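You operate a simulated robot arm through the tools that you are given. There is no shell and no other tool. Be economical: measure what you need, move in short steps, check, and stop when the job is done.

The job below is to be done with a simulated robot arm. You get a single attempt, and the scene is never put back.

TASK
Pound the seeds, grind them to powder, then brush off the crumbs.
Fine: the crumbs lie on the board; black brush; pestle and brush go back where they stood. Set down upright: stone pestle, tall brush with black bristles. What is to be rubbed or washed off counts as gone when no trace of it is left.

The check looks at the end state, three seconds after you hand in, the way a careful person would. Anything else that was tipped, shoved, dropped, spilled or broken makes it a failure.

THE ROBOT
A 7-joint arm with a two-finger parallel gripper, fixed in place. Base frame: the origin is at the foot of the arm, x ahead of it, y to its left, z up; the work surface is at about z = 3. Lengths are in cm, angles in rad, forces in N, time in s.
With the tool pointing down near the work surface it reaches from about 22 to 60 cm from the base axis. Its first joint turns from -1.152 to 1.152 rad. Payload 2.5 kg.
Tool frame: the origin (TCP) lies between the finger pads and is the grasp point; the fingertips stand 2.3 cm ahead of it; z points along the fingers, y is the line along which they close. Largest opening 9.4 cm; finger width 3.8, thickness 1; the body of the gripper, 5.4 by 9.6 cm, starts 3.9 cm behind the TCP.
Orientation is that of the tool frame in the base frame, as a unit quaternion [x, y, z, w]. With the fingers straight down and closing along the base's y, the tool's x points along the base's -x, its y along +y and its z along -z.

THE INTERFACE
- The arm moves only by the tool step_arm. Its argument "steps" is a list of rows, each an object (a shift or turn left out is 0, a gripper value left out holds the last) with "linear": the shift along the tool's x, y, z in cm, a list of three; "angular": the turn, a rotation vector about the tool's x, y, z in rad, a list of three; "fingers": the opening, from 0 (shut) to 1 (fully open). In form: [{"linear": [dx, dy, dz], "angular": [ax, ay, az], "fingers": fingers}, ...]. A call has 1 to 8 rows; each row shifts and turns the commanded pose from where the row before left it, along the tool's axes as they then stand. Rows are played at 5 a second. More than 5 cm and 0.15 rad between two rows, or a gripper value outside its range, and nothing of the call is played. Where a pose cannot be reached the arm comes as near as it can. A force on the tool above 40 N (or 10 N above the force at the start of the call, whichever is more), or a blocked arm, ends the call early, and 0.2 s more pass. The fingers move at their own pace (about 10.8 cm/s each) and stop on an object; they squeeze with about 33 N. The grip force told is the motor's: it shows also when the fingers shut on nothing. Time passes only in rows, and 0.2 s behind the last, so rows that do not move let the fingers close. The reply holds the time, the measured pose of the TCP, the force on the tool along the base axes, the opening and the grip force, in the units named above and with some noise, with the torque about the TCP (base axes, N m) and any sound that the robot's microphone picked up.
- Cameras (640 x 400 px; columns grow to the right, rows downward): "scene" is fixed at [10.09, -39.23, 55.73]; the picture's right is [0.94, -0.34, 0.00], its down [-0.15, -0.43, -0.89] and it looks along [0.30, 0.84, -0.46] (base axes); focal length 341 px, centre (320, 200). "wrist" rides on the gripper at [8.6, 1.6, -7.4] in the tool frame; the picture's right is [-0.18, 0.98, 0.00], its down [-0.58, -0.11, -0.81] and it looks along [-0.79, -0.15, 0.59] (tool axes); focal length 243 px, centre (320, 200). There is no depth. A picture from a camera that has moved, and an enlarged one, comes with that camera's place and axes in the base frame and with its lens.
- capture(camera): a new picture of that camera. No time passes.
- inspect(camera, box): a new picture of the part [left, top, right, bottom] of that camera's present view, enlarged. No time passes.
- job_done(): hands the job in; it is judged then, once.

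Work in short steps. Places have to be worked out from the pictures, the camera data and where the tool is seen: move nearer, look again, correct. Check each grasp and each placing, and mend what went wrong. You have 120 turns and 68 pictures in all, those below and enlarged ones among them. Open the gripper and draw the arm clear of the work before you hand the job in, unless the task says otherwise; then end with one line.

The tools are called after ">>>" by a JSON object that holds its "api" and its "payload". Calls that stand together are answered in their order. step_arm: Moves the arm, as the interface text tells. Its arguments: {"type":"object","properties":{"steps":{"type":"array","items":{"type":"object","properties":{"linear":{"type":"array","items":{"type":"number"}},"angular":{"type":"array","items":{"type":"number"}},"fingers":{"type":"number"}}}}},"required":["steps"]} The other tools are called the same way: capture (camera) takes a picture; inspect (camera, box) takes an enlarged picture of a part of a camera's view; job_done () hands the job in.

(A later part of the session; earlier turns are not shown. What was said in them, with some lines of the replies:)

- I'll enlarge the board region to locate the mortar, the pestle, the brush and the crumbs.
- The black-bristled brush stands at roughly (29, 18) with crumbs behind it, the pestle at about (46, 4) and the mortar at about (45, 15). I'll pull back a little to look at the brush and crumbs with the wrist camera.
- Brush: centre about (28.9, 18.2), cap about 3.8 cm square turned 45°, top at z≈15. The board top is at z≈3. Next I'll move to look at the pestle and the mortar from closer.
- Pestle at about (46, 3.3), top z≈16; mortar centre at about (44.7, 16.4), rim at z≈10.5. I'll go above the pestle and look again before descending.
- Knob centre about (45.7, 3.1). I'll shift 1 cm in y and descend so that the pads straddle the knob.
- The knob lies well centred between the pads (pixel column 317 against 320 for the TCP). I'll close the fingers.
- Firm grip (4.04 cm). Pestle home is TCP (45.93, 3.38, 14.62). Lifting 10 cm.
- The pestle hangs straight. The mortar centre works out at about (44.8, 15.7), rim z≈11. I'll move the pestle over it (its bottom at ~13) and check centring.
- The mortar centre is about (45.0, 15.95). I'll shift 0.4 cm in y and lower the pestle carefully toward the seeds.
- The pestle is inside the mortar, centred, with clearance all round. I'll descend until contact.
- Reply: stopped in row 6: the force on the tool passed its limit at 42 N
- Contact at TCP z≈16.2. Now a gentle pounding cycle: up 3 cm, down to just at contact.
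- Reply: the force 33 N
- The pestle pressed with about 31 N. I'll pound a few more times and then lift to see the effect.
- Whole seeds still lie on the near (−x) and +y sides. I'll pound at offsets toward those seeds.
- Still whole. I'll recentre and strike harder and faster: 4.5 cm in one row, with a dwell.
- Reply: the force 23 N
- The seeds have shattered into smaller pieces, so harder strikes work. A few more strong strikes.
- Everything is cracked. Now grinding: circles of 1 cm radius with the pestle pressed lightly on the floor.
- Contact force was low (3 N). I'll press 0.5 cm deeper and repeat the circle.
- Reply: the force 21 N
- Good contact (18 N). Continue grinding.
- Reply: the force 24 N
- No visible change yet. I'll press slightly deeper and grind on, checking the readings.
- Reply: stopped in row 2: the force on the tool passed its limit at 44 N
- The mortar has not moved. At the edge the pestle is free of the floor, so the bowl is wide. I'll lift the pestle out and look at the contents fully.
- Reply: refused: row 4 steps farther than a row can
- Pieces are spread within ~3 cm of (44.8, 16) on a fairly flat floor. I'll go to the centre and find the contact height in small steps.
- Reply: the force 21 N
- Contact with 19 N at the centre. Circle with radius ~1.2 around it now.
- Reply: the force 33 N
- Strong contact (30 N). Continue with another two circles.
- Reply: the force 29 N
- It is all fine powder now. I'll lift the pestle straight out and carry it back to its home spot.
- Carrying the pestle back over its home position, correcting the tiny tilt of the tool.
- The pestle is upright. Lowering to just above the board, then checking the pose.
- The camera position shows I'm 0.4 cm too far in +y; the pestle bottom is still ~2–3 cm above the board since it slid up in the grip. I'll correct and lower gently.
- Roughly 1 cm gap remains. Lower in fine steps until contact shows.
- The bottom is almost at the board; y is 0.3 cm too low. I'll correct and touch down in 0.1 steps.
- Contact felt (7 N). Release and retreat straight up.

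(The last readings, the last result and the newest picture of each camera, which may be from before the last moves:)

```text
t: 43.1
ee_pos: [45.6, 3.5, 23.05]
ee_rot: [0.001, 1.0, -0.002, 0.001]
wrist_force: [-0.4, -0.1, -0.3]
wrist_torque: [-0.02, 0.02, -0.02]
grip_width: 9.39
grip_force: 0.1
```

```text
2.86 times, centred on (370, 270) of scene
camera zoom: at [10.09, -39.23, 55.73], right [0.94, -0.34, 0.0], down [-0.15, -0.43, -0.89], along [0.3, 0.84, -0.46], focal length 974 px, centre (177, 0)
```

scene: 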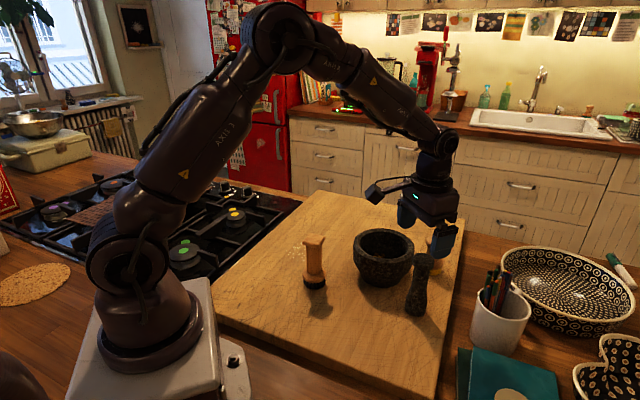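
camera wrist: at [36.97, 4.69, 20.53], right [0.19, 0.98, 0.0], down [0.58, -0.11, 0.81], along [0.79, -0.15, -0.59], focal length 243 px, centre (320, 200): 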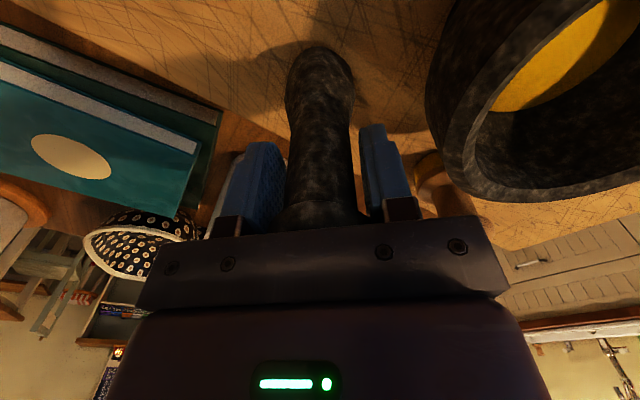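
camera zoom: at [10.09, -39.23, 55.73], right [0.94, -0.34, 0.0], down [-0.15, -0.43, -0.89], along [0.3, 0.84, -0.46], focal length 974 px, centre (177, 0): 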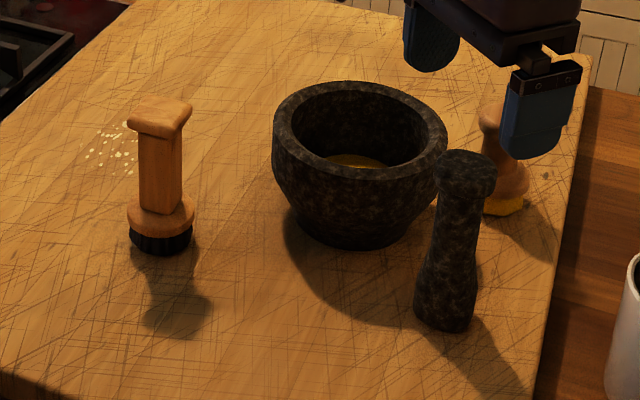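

The pestle stands upright at its place (within ~0.4 cm). Next I'll move above the brush and yaw 45° to match its square cap.

>>> {"api": "step_arm", "payload": {"steps": [{"linear": [0, 0, -3]}, {"linear": [3.4, 3, 0]}, {"linear": [3.4, 3, 0]}, {"linear": [3.4, 3, 0]}, {"linear": [3.4, 3, 0]}, {"linear": [3.3, 2.8, 0]}, {}]}}

>>> {"api": "step_arm", "payload": {"steps": [{"angular": [0, 0, -0.14]}, {"angular": [0, 0, -0.14]}, {"angular": [0, 0, -0.14]}, {"angular": [0, 0, -0.14]}, {"angular": [0, 0, -0.14]}, {"angular": [0, 0, -0.085]}, {}]}}

>>> {"api": "capture", "payload": {"camera": "wrist"}}

```text
t: 44.7
ee_pos: [29.28, 18.33, 25.62]
ee_rot: [0.002, 1.0, -0.001, 0.001]
wrist_force: [-1.4, 0.0, -0.4]
wrist_torque: [-0.02, 0.03, 0.03]
grip_width: 9.39
grip_force: 0.1
```

```text
t: 46.3
ee_pos: [29.01, 18.18, 25.7]
ee_rot: [-0.381, 0.925, -0.001, 0.0]
wrist_force: [-0.7, -0.3, 0.1]
wrist_torque: [0.03, 0.01, 0.01]
grip_width: 9.39
grip_force: 0.0
```

```text
27 pictures are left
camera wrist: at [21.61, 13.4, 33.22], right [-0.56, 0.83, 0.0], down [0.49, 0.34, 0.81], along [0.67, 0.45, -0.59], focal length 243 px, centre (320, 200)
```

wrist: 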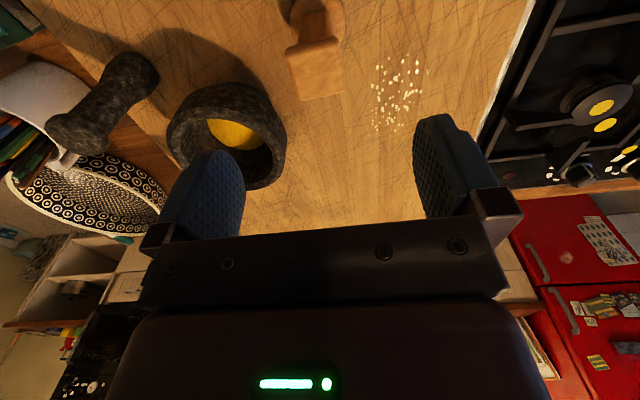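

Cap centre at about (29.3, 18.1), edges at 45°, matching the yaw. Correct by half a cm, descend halfway and look.

>>> {"api": "step_arm", "payload": {"steps": [{"linear": [-0.2, -0.4, 0]}, {"linear": [0, 0, 4]}, {"linear": [0, 0, 3]}, {}]}}

>>> {"api": "capture", "payload": {"camera": "wrist"}}

```text
t: 47.3
ee_pos: [29.38, 18.21, 18.85]
ee_rot: [-0.381, 0.924, -0.002, 0.001]
wrist_force: [0.3, 0.6, 0.1]
wrist_torque: [0.01, -0.01, 0.01]
grip_width: 9.39
grip_force: 0.2
```

```text
26 pictures are left
camera wrist: at [21.88, 13.24, 26.27], right [-0.56, 0.83, 0.0], down [0.49, 0.33, 0.81], along [0.67, 0.45, -0.59], focal length 243 px, centre (320, 200)
```

wrist: 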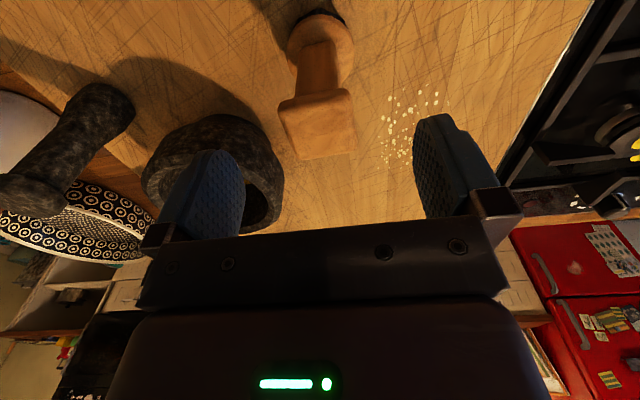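

The cap is centred between the fingers. Descend 5.4 cm and close.

>>> {"api": "step_arm", "payload": {"steps": [{"linear": [0, 0, 3]}, {"linear": [0, 0, 2.4]}, {}, {"fingers": 0}, {}, {}, {}]}}

>>> {"api": "capture", "payload": {"camera": "wrist"}}

>>> {"api": "inspect", "payload": {"camera": "scene", "box": [250, 190, 370, 300]}}

```text
t: 48.9
ee_pos: [29.46, 17.98, 13.44]
ee_rot: [-0.381, 0.925, -0.002, 0.0]
wrist_force: [0.4, 0.4, 0.2]
wrist_torque: [-0.02, -0.01, 0.02]
grip_width: 3.93
grip_force: 32.7
```

```text
25 pictures are left
camera wrist: at [22.02, 13.09, 20.89], right [-0.56, 0.83, 0.0], down [0.49, 0.33, 0.81], along [0.67, 0.45, -0.59], focal length 243 px, centre (320, 200)
```

wrist: 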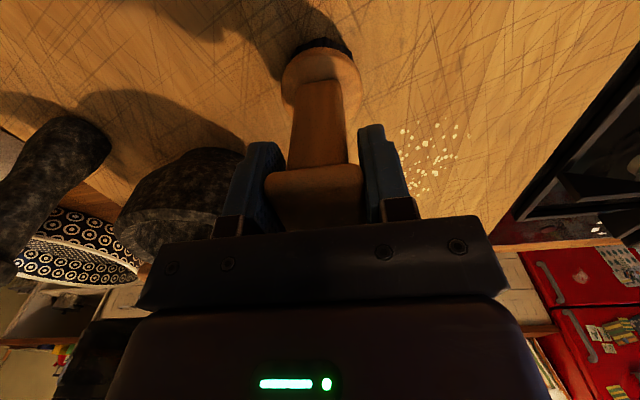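

```text
3.64 times, centred on (310, 245) of scene
camera zoom: at [10.09, -39.23, 55.73], right [0.94, -0.34, 0.0], down [-0.15, -0.43, -0.89], along [0.3, 0.84, -0.46], focal length 1240 px, centre (356, 36)
```

zoom: 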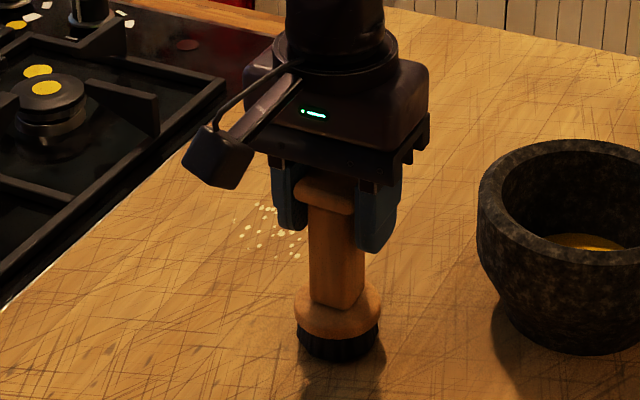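

The brush is gripped (3.93 cm), home TCP ≈ (29.25, 18.0, 13.4). The crumbs span roughly a 7×11 cm patch along the tool's −x direction. Lift 2 cm and move to the start of the first stroke.

>>> {"api": "step_arm", "payload": {"steps": [{"linear": [0, 0, -2]}, {"linear": [-1.5, 3, 0]}, {"linear": [-2, 2.6, 0]}, {}, {"linear": [0, 0, 1.5]}, {"linear": [0, 0, 0.4]}, {"linear": [0, 0, 0.15]}]}}

```text
t: 50.5
ee_pos: [28.15, 24.52, 13.44]
ee_rot: [-0.381, 0.924, -0.001, 0.0]
wrist_force: [0.2, -0.7, -0.1]
wrist_torque: [0.02, -0.02, 0.0]
grip_width: 3.93
grip_force: 33.4
```

>>> {"api": "step_arm", "payload": {"steps": [{"linear": [0, 0, 0.1]}, {"linear": [0, 0, 0.1]}, {}]}}

```text
t: 51.3
ee_pos: [28.07, 24.61, 13.31]
ee_rot: [-0.381, 0.925, -0.001, 0.002]
wrist_force: [-0.7, -1.0, 24.5]
wrist_torque: [-0.15, 0.19, -0.04]
grip_width: 3.97
grip_force: 32.9
```

24 N is a bit much; back off 0.1 and make the first stroke outward.

>>> {"api": "step_arm", "payload": {"steps": [{"linear": [0, 0, -0.1]}, {"linear": [-2, 0, 0]}, {"linear": [-2, 0, 0]}, {"linear": [-2, 0, 0]}, {"linear": [-2, 0, 0]}, {"linear": [-2, 0, 0]}, {"linear": [-2, 0, 0]}, {"linear": [-2, 0, 0]}]}}

>>> {"api": "inspect", "payload": {"camera": "scene", "box": [250, 180, 400, 300]}}

```text
t: 53.1
ee_pos: [38.13, 34.62, 13.17]
ee_rot: [-0.38, 0.925, -0.003, -0.001]
wrist_force: [-0.6, -0.7, 1.5]
wrist_torque: [-0.07, 0.0, 0.02]
grip_width: 3.96
grip_force: 32.7
```

```text
3.33 times, centred on (325, 240) of scene
camera zoom: at [10.09, -39.23, 55.73], right [0.94, -0.34, 0.0], down [-0.15, -0.43, -0.89], along [0.3, 0.84, -0.46], focal length 1137 px, centre (303, 67)
```

zoom: 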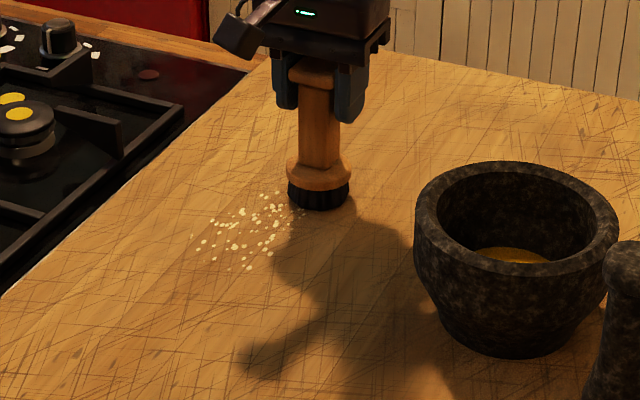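

>>> {"api": "capture", "payload": {"camera": "wrist"}}

>>> {"api": "inspect", "payload": {"camera": "scene", "box": [285, 225, 345, 265]}}

```text
22 pictures are left
camera wrist: at [30.58, 29.56, 20.62], right [-0.56, 0.83, 0.0], down [0.49, 0.33, 0.81], along [0.67, 0.45, -0.59], focal length 243 px, centre (320, 200)
```

wrist: 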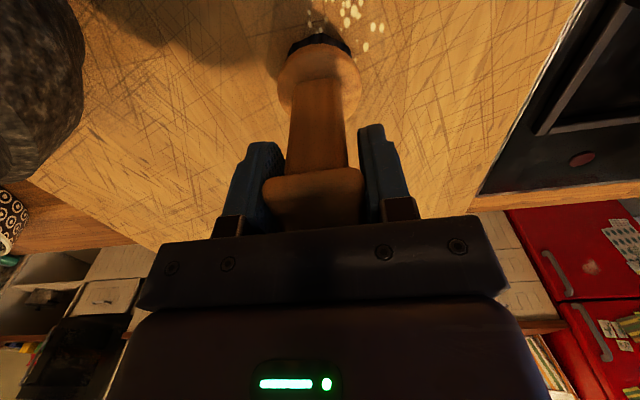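

```text
10.00 times, centred on (315, 245) of scene
camera zoom: at [10.09, -39.23, 55.73], right [0.94, -0.34, 0.0], down [-0.15, -0.43, -0.89], along [0.3, 0.84, -0.46], focal length 3410 px, centre (370, -250)
```

zoom: 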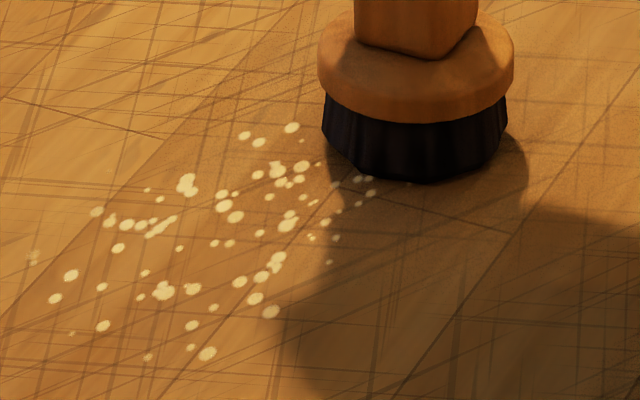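

Crumbs on the stroke line (e.g. (34.2, 30.8), (31.6, 28.5)) remain; the contact was too light. I'll press more and stroke back, checking force.

>>> {"api": "step_arm", "payload": {"steps": [{"linear": [0, 0, 0.1]}, {"linear": [0, 0, 0.1]}, {}]}}

```text
t: 53.9
ee_pos: [38.08, 34.52, 13.16]
ee_rot: [-0.381, 0.925, -0.001, 0.002]
wrist_force: [-4.1, -4.1, 24.1]
wrist_torque: [-0.16, 0.2, -0.03]
grip_width: 3.94
grip_force: 33.0
```

>>> {"api": "step_arm", "payload": {"steps": [{"linear": [2, 0, 0]}, {"linear": [2, 0, 0]}, {"linear": [2, 0, 0]}]}}

>>> {"api": "inspect", "payload": {"camera": "scene", "box": [285, 225, 345, 265]}}

```text
t: 54.7
ee_pos: [33.81, 29.88, 13.02]
ee_rot: [-0.381, 0.925, -0.002, 0.0]
wrist_force: [2.6, 2.8, 5.2]
wrist_torque: [0.4, -0.33, 0.02]
grip_width: 3.94
grip_force: 32.8
```

```text
10.00 times, centred on (315, 245) of scene
camera zoom: at [10.09, -39.23, 55.73], right [0.94, -0.34, 0.0], down [-0.15, -0.43, -0.89], along [0.3, 0.84, -0.46], focal length 3410 px, centre (370, -250)
```

zoom: 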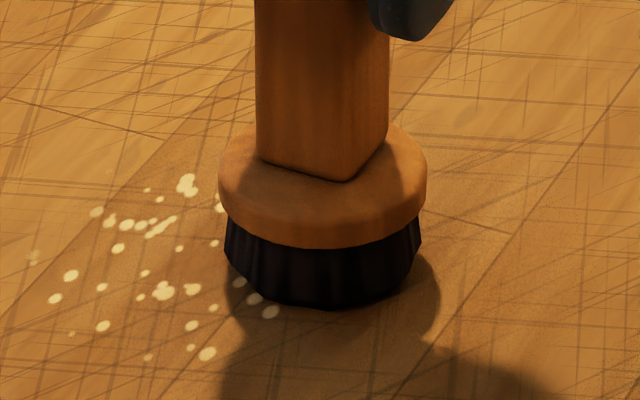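

>>> {"api": "step_arm", "payload": {"steps": [{"linear": [2, 0, 0.05]}, {"linear": [2, 0, 0]}, {"linear": [2, 0, 0]}, {"linear": [2, 0, 0]}]}}

>>> {"api": "inspect", "payload": {"camera": "wrist", "box": [330, 80, 490, 200]}}

```text
t: 55.7
ee_pos: [28.16, 24.72, 12.89]
ee_rot: [-0.38, 0.925, 0.0, 0.003]
wrist_force: [5.7, 5.7, 19.9]
wrist_torque: [0.33, -0.28, 0.0]
grip_width: 4.0
grip_force: 33.2
```

```text
3.33 times, centred on (410, 140) of wrist
camera zoom: at [20.71, 19.74, 20.36], right [-0.56, 0.83, 0.0], down [0.49, 0.33, 0.81], along [0.67, 0.45, -0.59], focal length 809 px, centre (20, 400)
```

zoom: 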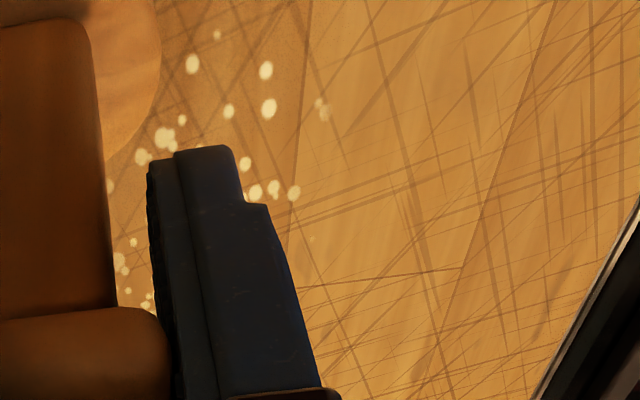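

Good contact (20 N). Shift one lane (+2.6 cm in tool y) and stroke outward.

>>> {"api": "step_arm", "payload": {"steps": [{"linear": [0, 2.6, 0]}, {"linear": [-2, 0, 0]}, {"linear": [-2, 0, 0]}, {"linear": [-2, 0, 0]}, {"linear": [-2, 0, 0]}, {"linear": [-2, 0, 0]}, {"linear": [-2, 0, 0]}, {"linear": [-2, 0, 0]}]}}

>>> {"api": "inspect", "payload": {"camera": "scene", "box": [285, 225, 345, 265]}}

```text
t: 57.5
ee_pos: [36.07, 36.1, 12.82]
ee_rot: [-0.381, 0.924, -0.002, 0.0]
wrist_force: [0.2, -1.1, -0.8]
wrist_torque: [-0.03, 0.0, 0.03]
grip_width: 3.96
grip_force: 33.1
```

```text
10.00 times, centred on (315, 245) of scene
camera zoom: at [10.09, -39.23, 55.73], right [0.94, -0.34, 0.0], down [-0.15, -0.43, -0.89], along [0.3, 0.84, -0.46], focal length 3410 px, centre (370, -250)
```

zoom: 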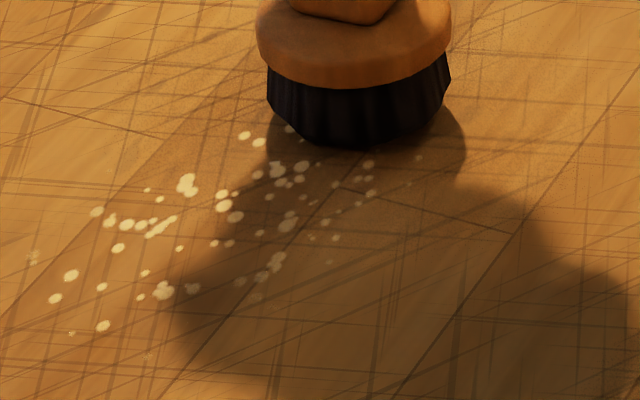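

Crumbs near the start of the lane have gone and others faded, so contact force matters and it was lost on outward strokes. Press again and stroke inward with slight added press each row.

>>> {"api": "step_arm", "payload": {"steps": [{"linear": [0, 0, 0.15]}, {"linear": [1.5, 0, 0.05]}, {"linear": [1.5, 0, 0.03]}, {"linear": [1.5, 0, 0.03]}, {"linear": [1.5, 0, 0.03]}]}}

```text
t: 58.7
ee_pos: [31.89, 32.0, 12.66]
ee_rot: [-0.381, 0.925, -0.002, 0.0]
wrist_force: [0.0, 0.1, -1.0]
wrist_torque: [0.03, 0.01, 0.06]
grip_width: 3.94
grip_force: 33.4
```

No contact now; probe down for it here.

>>> {"api": "step_arm", "payload": {"steps": [{"linear": [0, 0, 0.1]}, {"linear": [0, 0, 0.1]}]}}

>>> {"api": "capture", "payload": {"camera": "wrist"}}

>>> {"api": "inspect", "payload": {"camera": "scene", "box": [270, 190, 345, 265]}}

```text
t: 59.3
ee_pos: [32.0, 32.05, 12.47]
ee_rot: [-0.38, 0.925, -0.003, 0.001]
wrist_force: [-0.2, -4.3, 16.5]
wrist_torque: [-0.46, 0.32, 0.11]
grip_width: 3.94
grip_force: 32.9
```

```text
17 pictures are left
camera wrist: at [24.46, 27.09, 19.98], right [-0.56, 0.83, 0.0], down [0.49, 0.33, 0.81], along [0.67, 0.45, -0.59], focal length 243 px, centre (320, 200)
```

wrist: 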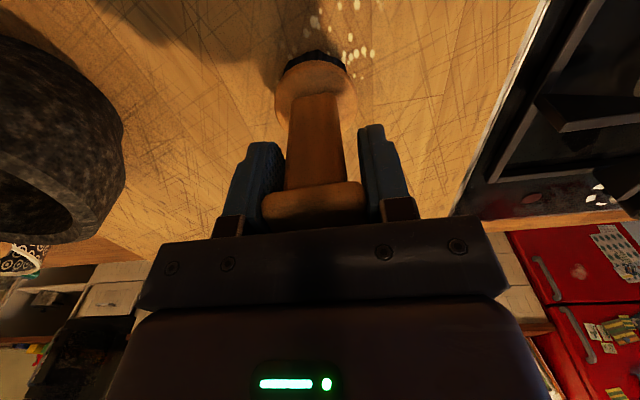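

```text
5.33 times, centred on (308, 228) of scene
camera zoom: at [10.09, -39.24, 55.73], right [0.94, -0.34, 0.0], down [-0.15, -0.43, -0.89], along [0.3, 0.84, -0.46], focal length 1819 px, centre (387, 53)
```

zoom: 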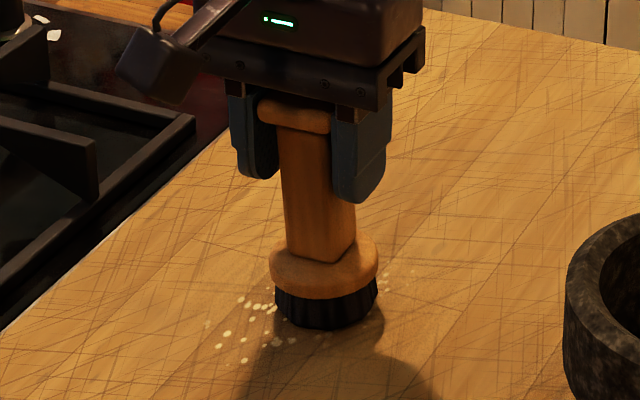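

The far side of the lane is now clean. Continue the inward stroke with light additional press.

>>> {"api": "step_arm", "payload": {"steps": [{"linear": [1.5, 0, 0]}, {"linear": [1.5, 0, 0.03]}, {"linear": [1.5, 0, 0.03]}, {"linear": [1.5, 0, 0.03]}, {"linear": [1.5, 0, 0.03]}]}}

```text
t: 60.5
ee_pos: [26.63, 26.66, 12.42]
ee_rot: [-0.38, 0.925, -0.001, 0.002]
wrist_force: [6.2, 5.4, 19.2]
wrist_torque: [0.32, -0.33, -0.03]
grip_width: 3.91
grip_force: 33.3
```

Good contact (19 N). Next lane (+2.4) outward, with a little extra press per row.

>>> {"api": "step_arm", "payload": {"steps": [{"linear": [0, 2.4, 0]}, {"linear": [-2, 0, 0]}, {"linear": [-2, 0, 0.03]}, {"linear": [-2, 0, 0.03]}, {"linear": [-2, 0, 0.03]}, {"linear": [-2, 0, 0.03]}, {"linear": [-2, 0, 0.03]}]}}

>>> {"api": "inspect", "payload": {"camera": "scene", "box": [285, 225, 345, 265]}}

```text
t: 62.1
ee_pos: [33.55, 36.91, 11.79]
ee_rot: [-0.38, 0.925, -0.002, 0.0]
wrist_force: [-3.1, -5.2, 12.3]
wrist_torque: [-0.34, 0.38, 0.13]
grip_width: 3.94
grip_force: 33.3
```

```text
10.00 times, centred on (315, 245) of scene
camera zoom: at [10.09, -39.24, 55.73], right [0.94, -0.34, 0.0], down [-0.15, -0.43, -0.89], along [0.3, 0.84, -0.46], focal length 3410 px, centre (370, -250)
```

zoom: 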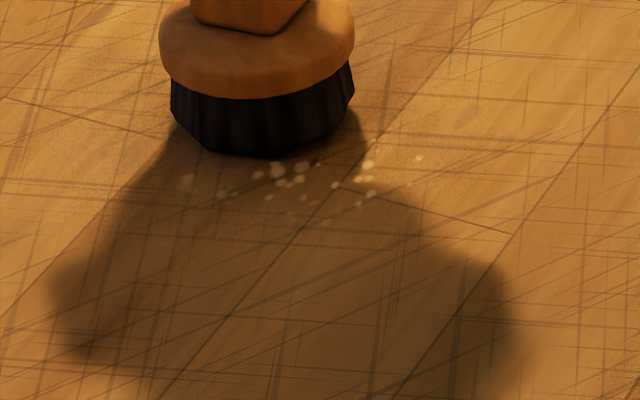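

Only faint remains around (31–38, 33–35) are left. I'll sweep crosswise over these spots.

>>> {"api": "step_arm", "payload": {"steps": [{"linear": [0, -2, 0.02]}, {"linear": [0, -2, 0.02]}, {"linear": [0, -2, 0.02]}, {"linear": [1.8, 0, 0.02]}, {"linear": [0, 2, 0.02]}, {"linear": [0, 2, 0.02]}, {"linear": [0, 2, 0.02]}]}}

>>> {"api": "inspect", "payload": {"camera": "scene", "box": [285, 225, 345, 265]}}

```text
t: 63.7
ee_pos: [32.25, 35.53, 12.15]
ee_rot: [-0.382, 0.924, -0.002, -0.001]
wrist_force: [0.7, -0.2, -0.6]
wrist_torque: [0.0, 0.0, -0.02]
grip_width: 3.87
grip_force: 32.9
```

```text
10.00 times, centred on (315, 245) of scene
camera zoom: at [10.09, -39.23, 55.73], right [0.94, -0.34, 0.0], down [-0.15, -0.43, -0.89], along [0.3, 0.84, -0.46], focal length 3410 px, centre (370, -250)
```

zoom: 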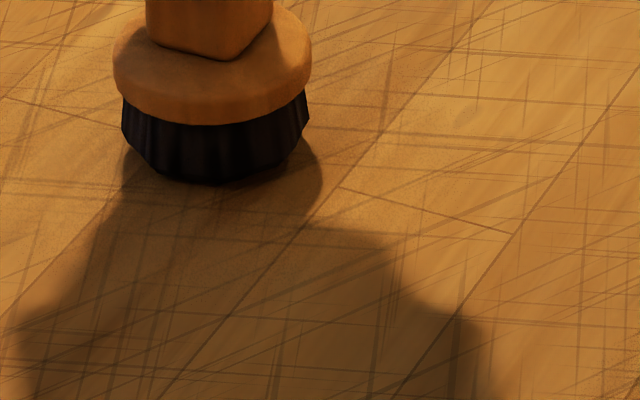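

Visible area is clean. A couple more pressing strokes under the current spot, then lift to view everything.

>>> {"api": "step_arm", "payload": {"steps": [{"linear": [0, 0, 0.2]}, {"linear": [1.5, -0.5, 0.05]}, {"linear": [1.5, 0.5, 0.03]}, {"linear": [-1.5, 0.5, 0.03]}, {"linear": [-1.5, 0, 0.03]}, {"linear": [-1.5, 0, 0.03]}]}}

>>> {"api": "step_arm", "payload": {"steps": [{"linear": [0, 0, -2]}, {"linear": [4, -3, -1]}, {"linear": [4, -3, 0]}, {"linear": [4, -2, 0]}, {}]}}

>>> {"api": "inspect", "payload": {"camera": "scene", "box": [270, 200, 360, 270]}}

>>> {"api": "capture", "payload": {"camera": "wrist"}}

```text
t: 65.1
ee_pos: [32.85, 37.48, 11.42]
ee_rot: [-0.381, 0.925, -0.001, 0.0]
wrist_force: [-6.4, -9.2, 23.7]
wrist_torque: [-0.45, 0.42, 0.01]
grip_width: 3.91
grip_force: 32.7
```

```text
refused: row 2 steps farther than a row can; nothing moved
```

```text
5.71 times, centred on (315, 235) of scene
camera zoom: at [10.08, -39.24, 55.73], right [0.94, -0.34, 0.0], down [-0.15, -0.43, -0.89], along [0.3, 0.84, -0.46], focal length 1948 px, centre (349, 0)
```

zoom: 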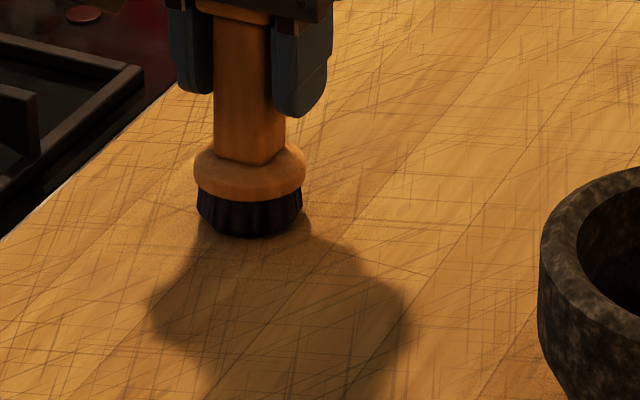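

```text
12 pictures are left
camera wrist: at [25.38, 32.51, 18.97], right [-0.56, 0.83, 0.0], down [0.49, 0.33, 0.81], along [0.67, 0.45, -0.59], focal length 243 px, centre (320, 200)
```

wrist: 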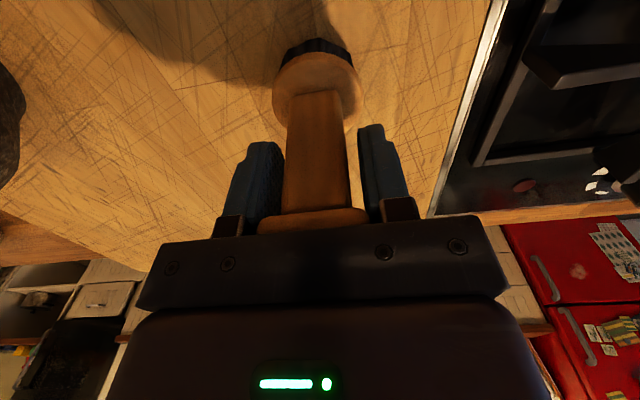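

Looks clean. Lift 3 cm and carry the brush back above its home spot.

>>> {"api": "step_arm", "payload": {"steps": [{"linear": [0, 0, -1.5]}, {"linear": [0, 0, -2]}, {"linear": [3.24, -2.24, 0]}, {"linear": [3.24, -2.24, 0]}, {"linear": [3.24, -2.24, 0]}, {"linear": [3.24, -2.24, 0]}, {"linear": [3.24, -2.24, 0]}, {}]}}

>>> {"api": "capture", "payload": {"camera": "wrist"}}

>>> {"api": "inspect", "payload": {"camera": "scene", "box": [260, 200, 380, 300]}}

```text
t: 66.9
ee_pos: [29.17, 18.04, 15.11]
ee_rot: [-0.381, 0.924, -0.002, 0.0]
wrist_force: [-0.7, -0.8, -0.8]
wrist_torque: [0.04, -0.02, -0.01]
grip_width: 3.9
grip_force: 33.1
```

```text
11 pictures are left
camera wrist: at [21.76, 13.14, 22.63], right [-0.56, 0.83, 0.0], down [0.49, 0.33, 0.81], along [0.67, 0.45, -0.59], focal length 243 px, centre (320, 200)
```

wrist: 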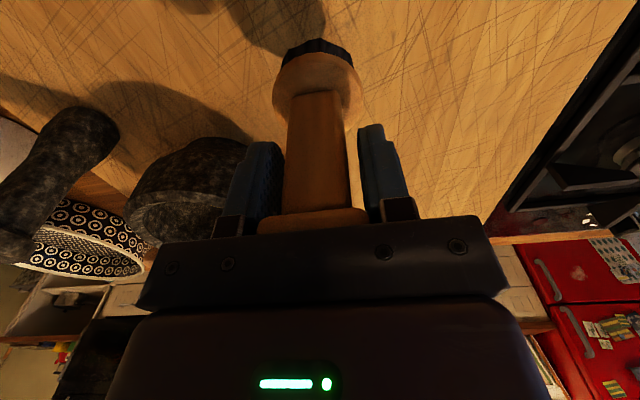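

```text
4.00 times, centred on (320, 250) of scene
camera zoom: at [10.09, -39.23, 55.73], right [0.94, -0.34, 0.0], down [-0.15, -0.43, -0.89], along [0.3, 0.84, -0.46], focal length 1364 px, centre (320, 0)
```

zoom: 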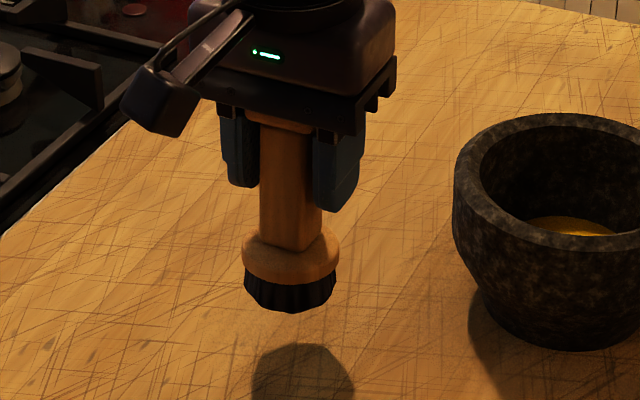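

The crumb area shows no trace. Correct 0.25 cm sideways and lower toward contact.

>>> {"api": "step_arm", "payload": {"steps": [{"linear": [-0.15, -0.22, 1.5]}, {"linear": [0, 0, 1.3]}, {"linear": [0, 0, 0.3]}, {"linear": [0, 0, 0.2]}, {}]}}

```text
t: 68.1
ee_pos: [29.41, 17.87, 11.72]
ee_rot: [-0.381, 0.925, -0.002, 0.0]
wrist_force: [0.5, 0.0, -0.1]
wrist_torque: [0.03, 0.0, 0.01]
grip_width: 3.92
grip_force: 33.1
```

>>> {"api": "step_arm", "payload": {"steps": [{"linear": [0, 0, 0.12]}, {"linear": [0, 0, 0.1]}, {}]}}

>>> {"api": "inspect", "payload": {"camera": "scene", "box": [260, 200, 480, 340]}}

```text
t: 68.9
ee_pos: [29.54, 17.83, 11.52]
ee_rot: [-0.381, 0.925, -0.001, 0.0]
wrist_force: [0.4, 0.9, -1.4]
wrist_torque: [0.01, 0.06, -0.01]
grip_width: 3.9
grip_force: 33.0
```

```text
2.86 times, centred on (370, 270) of scene
camera zoom: at [10.09, -39.23, 55.73], right [0.94, -0.34, 0.0], down [-0.15, -0.43, -0.89], along [0.3, 0.84, -0.46], focal length 974 px, centre (177, 0)
```

zoom: 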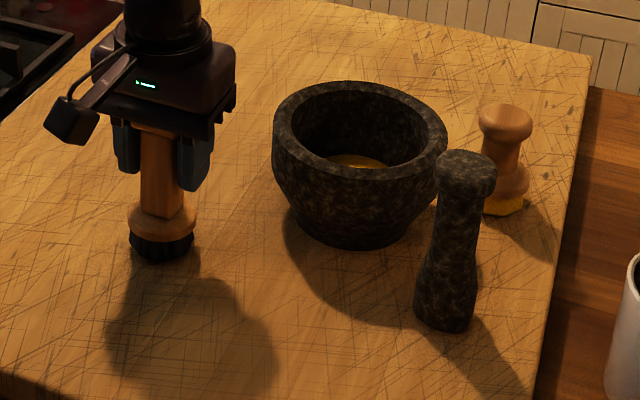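

The brush bottom appears ~0.7 cm inward of its old place; it may have tilted in the grip. Zoom to judge.

>>> {"api": "inspect", "payload": {"camera": "scene", "box": [280, 225, 360, 295]}}

>>> {"api": "capture", "payload": {"camera": "wrist"}}

```text
5.71 times, centred on (320, 260) of scene
camera zoom: at [10.09, -39.23, 55.73], right [0.94, -0.34, 0.0], down [-0.15, -0.43, -0.89], along [0.3, 0.84, -0.46], focal length 1948 px, centre (320, -143)
```

zoom: 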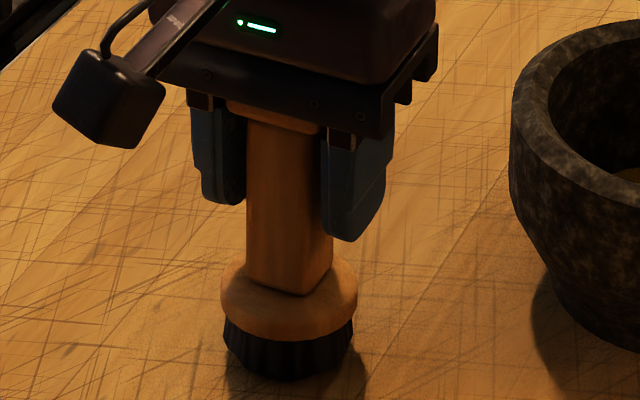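

```text
7 pictures are left
camera wrist: at [22.08, 12.86, 19.06], right [-0.56, 0.83, 0.0], down [0.49, 0.33, 0.81], along [0.67, 0.45, -0.59], focal length 243 px, centre (320, 200)
```

wrist: 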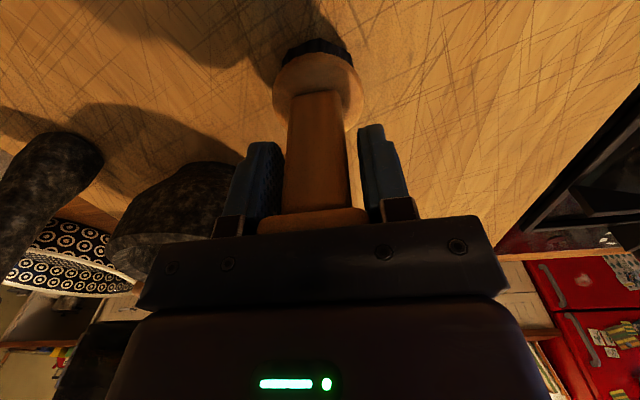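

The brush is upright but slid ~0.8 cm along the pads. I'll lift slightly, shift to compensate, and lower to contact.

>>> {"api": "step_arm", "payload": {"steps": [{"linear": [0, 0, -0.4]}, {"linear": [-0.8, 0.38, 0]}, {}, {"linear": [0, 0, 0.3]}, {"linear": [0, 0, 0.15]}, {"linear": [0, 0, 0.1]}, {}]}}

>>> {"api": "inspect", "payload": {"camera": "scene", "box": [270, 220, 370, 300]}}

```text
t: 70.5
ee_pos: [29.94, 18.44, 11.55]
ee_rot: [-0.379, 0.925, -0.002, 0.0]
wrist_force: [-1.2, -2.0, 16.2]
wrist_torque: [-0.1, -0.05, -0.01]
grip_width: 3.88
grip_force: 33.1
```

```text
5.00 times, centred on (320, 260) of scene
camera zoom: at [10.09, -39.24, 55.73], right [0.94, -0.34, 0.0], down [-0.15, -0.43, -0.89], along [0.3, 0.84, -0.46], focal length 1705 px, centre (320, -100)
```

zoom: 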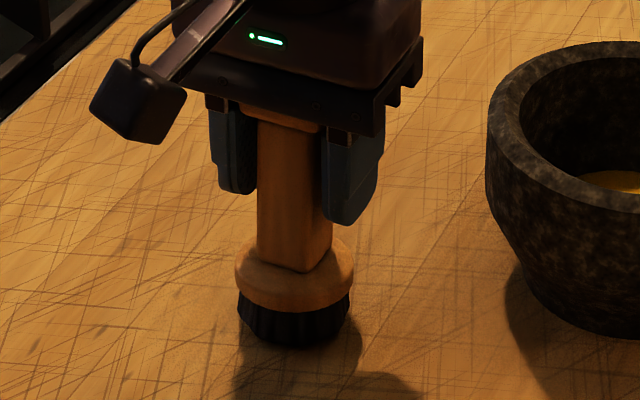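

The brush base matches the starting picture within ~0.2 cm and is in contact. Release and go straight up.

>>> {"api": "step_arm", "payload": {"steps": [{"linear": [0, 0, -0.08]}, {"fingers": 1}, {}, {}, {"linear": [0, 0, -2]}, {"linear": [0, 0, -4]}, {"linear": [0, 0, -4]}, {"linear": [0, 0, -4]}]}}

>>> {"api": "step_arm", "payload": {"steps": [{"linear": [3, 0, -3]}, {"linear": [2, 0, -3]}, {}]}}

>>> {"api": "inspect", "payload": {"camera": "scene", "box": [250, 200, 470, 340]}}

>>> {"api": "capture", "payload": {"camera": "wrist"}}

```text
t: 72.3
ee_pos: [29.84, 18.67, 25.7]
ee_rot: [-0.382, 0.924, -0.002, 0.0]
wrist_force: [-0.4, 0.2, 0.0]
wrist_torque: [0.0, -0.05, 0.02]
grip_width: 9.4
grip_force: 0.0
```

```text
t: 73.1
ee_pos: [26.2, 15.06, 31.52]
ee_rot: [-0.382, 0.924, -0.002, 0.001]
wrist_force: [-0.6, -0.9, 0.2]
wrist_torque: [-0.02, 0.0, -0.02]
grip_width: 9.4
grip_force: 0.0
```

```text
2.86 times, centred on (360, 270) of scene
camera zoom: at [10.09, -39.23, 55.73], right [0.94, -0.34, 0.0], down [-0.15, -0.43, -0.89], along [0.3, 0.84, -0.46], focal length 974 px, centre (206, 0)
```

zoom: 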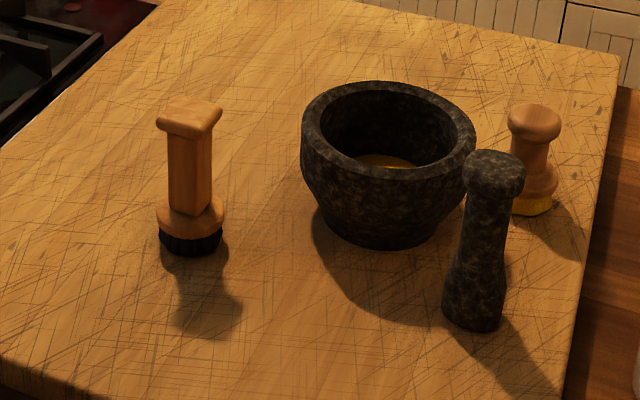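

```text
4 pictures are left
camera wrist: at [18.66, 10.09, 38.98], right [-0.56, 0.83, 0.0], down [0.49, 0.33, 0.81], along [0.67, 0.45, -0.59], focal length 243 px, centre (320, 200)
```

wrist: 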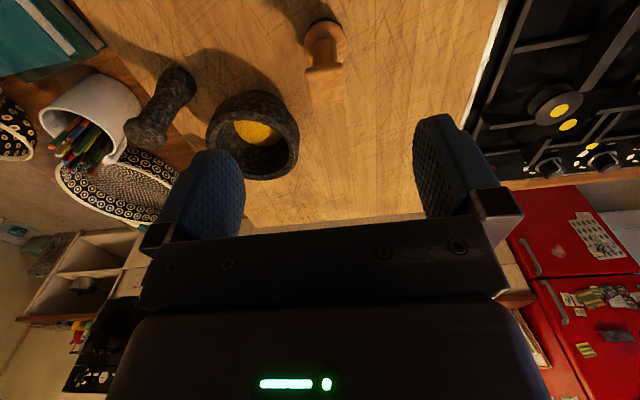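

Both tools stand upright at home. A close-up check of the crumb area for faint traces before handing in.

>>> {"api": "inspect", "payload": {"camera": "wrist", "box": [320, 10, 440, 130]}}

>>> {"api": "inspect", "payload": {"camera": "scene", "box": [275, 215, 355, 270]}}

```text
3.33 times, centred on (380, 70) of wrist
camera zoom: at [18.66, 10.09, 38.98], right [-0.56, 0.83, 0.0], down [0.49, 0.33, 0.81], along [0.67, 0.45, -0.59], focal length 809 px, centre (120, 633)
```

zoom: 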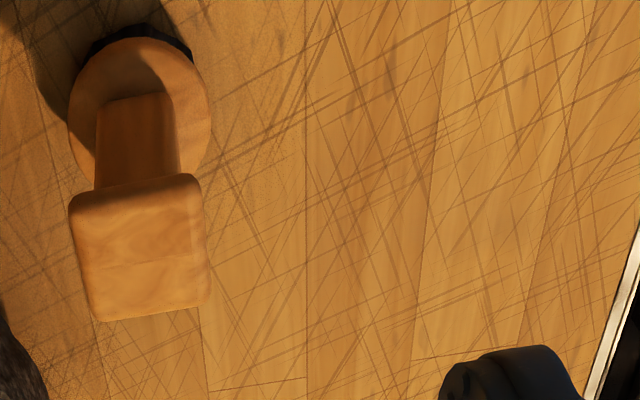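

```text
7.27 times, centred on (315, 242) of scene
camera zoom: at [10.09, -39.23, 55.73], right [0.94, -0.34, 0.0], down [-0.15, -0.43, -0.89], along [0.3, 0.84, -0.46], focal length 2480 px, centre (356, -109)
```

zoom: 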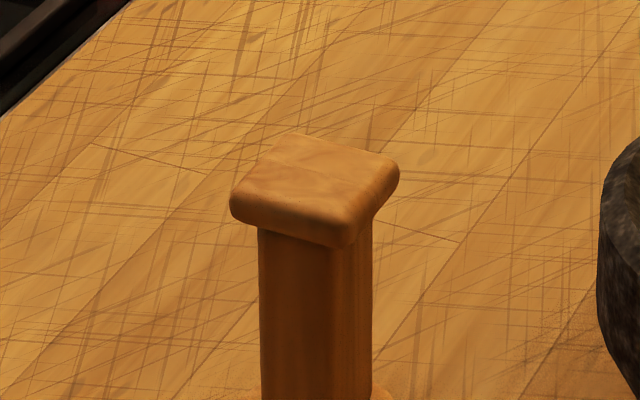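

The board is clean, the seeds are powder, both tools are upright at home, and the gripper is open and clear, so I'm handing in.

>>> {"api": "job_done", "payload": {}}

```text
The job is handed in.
```

The job is handed in: the seeds are pounded and ground to powder, the last pictures show no trace of crumbs on the board, and the stone pestle and black brush stand upright within about half a centimetre of where they started.
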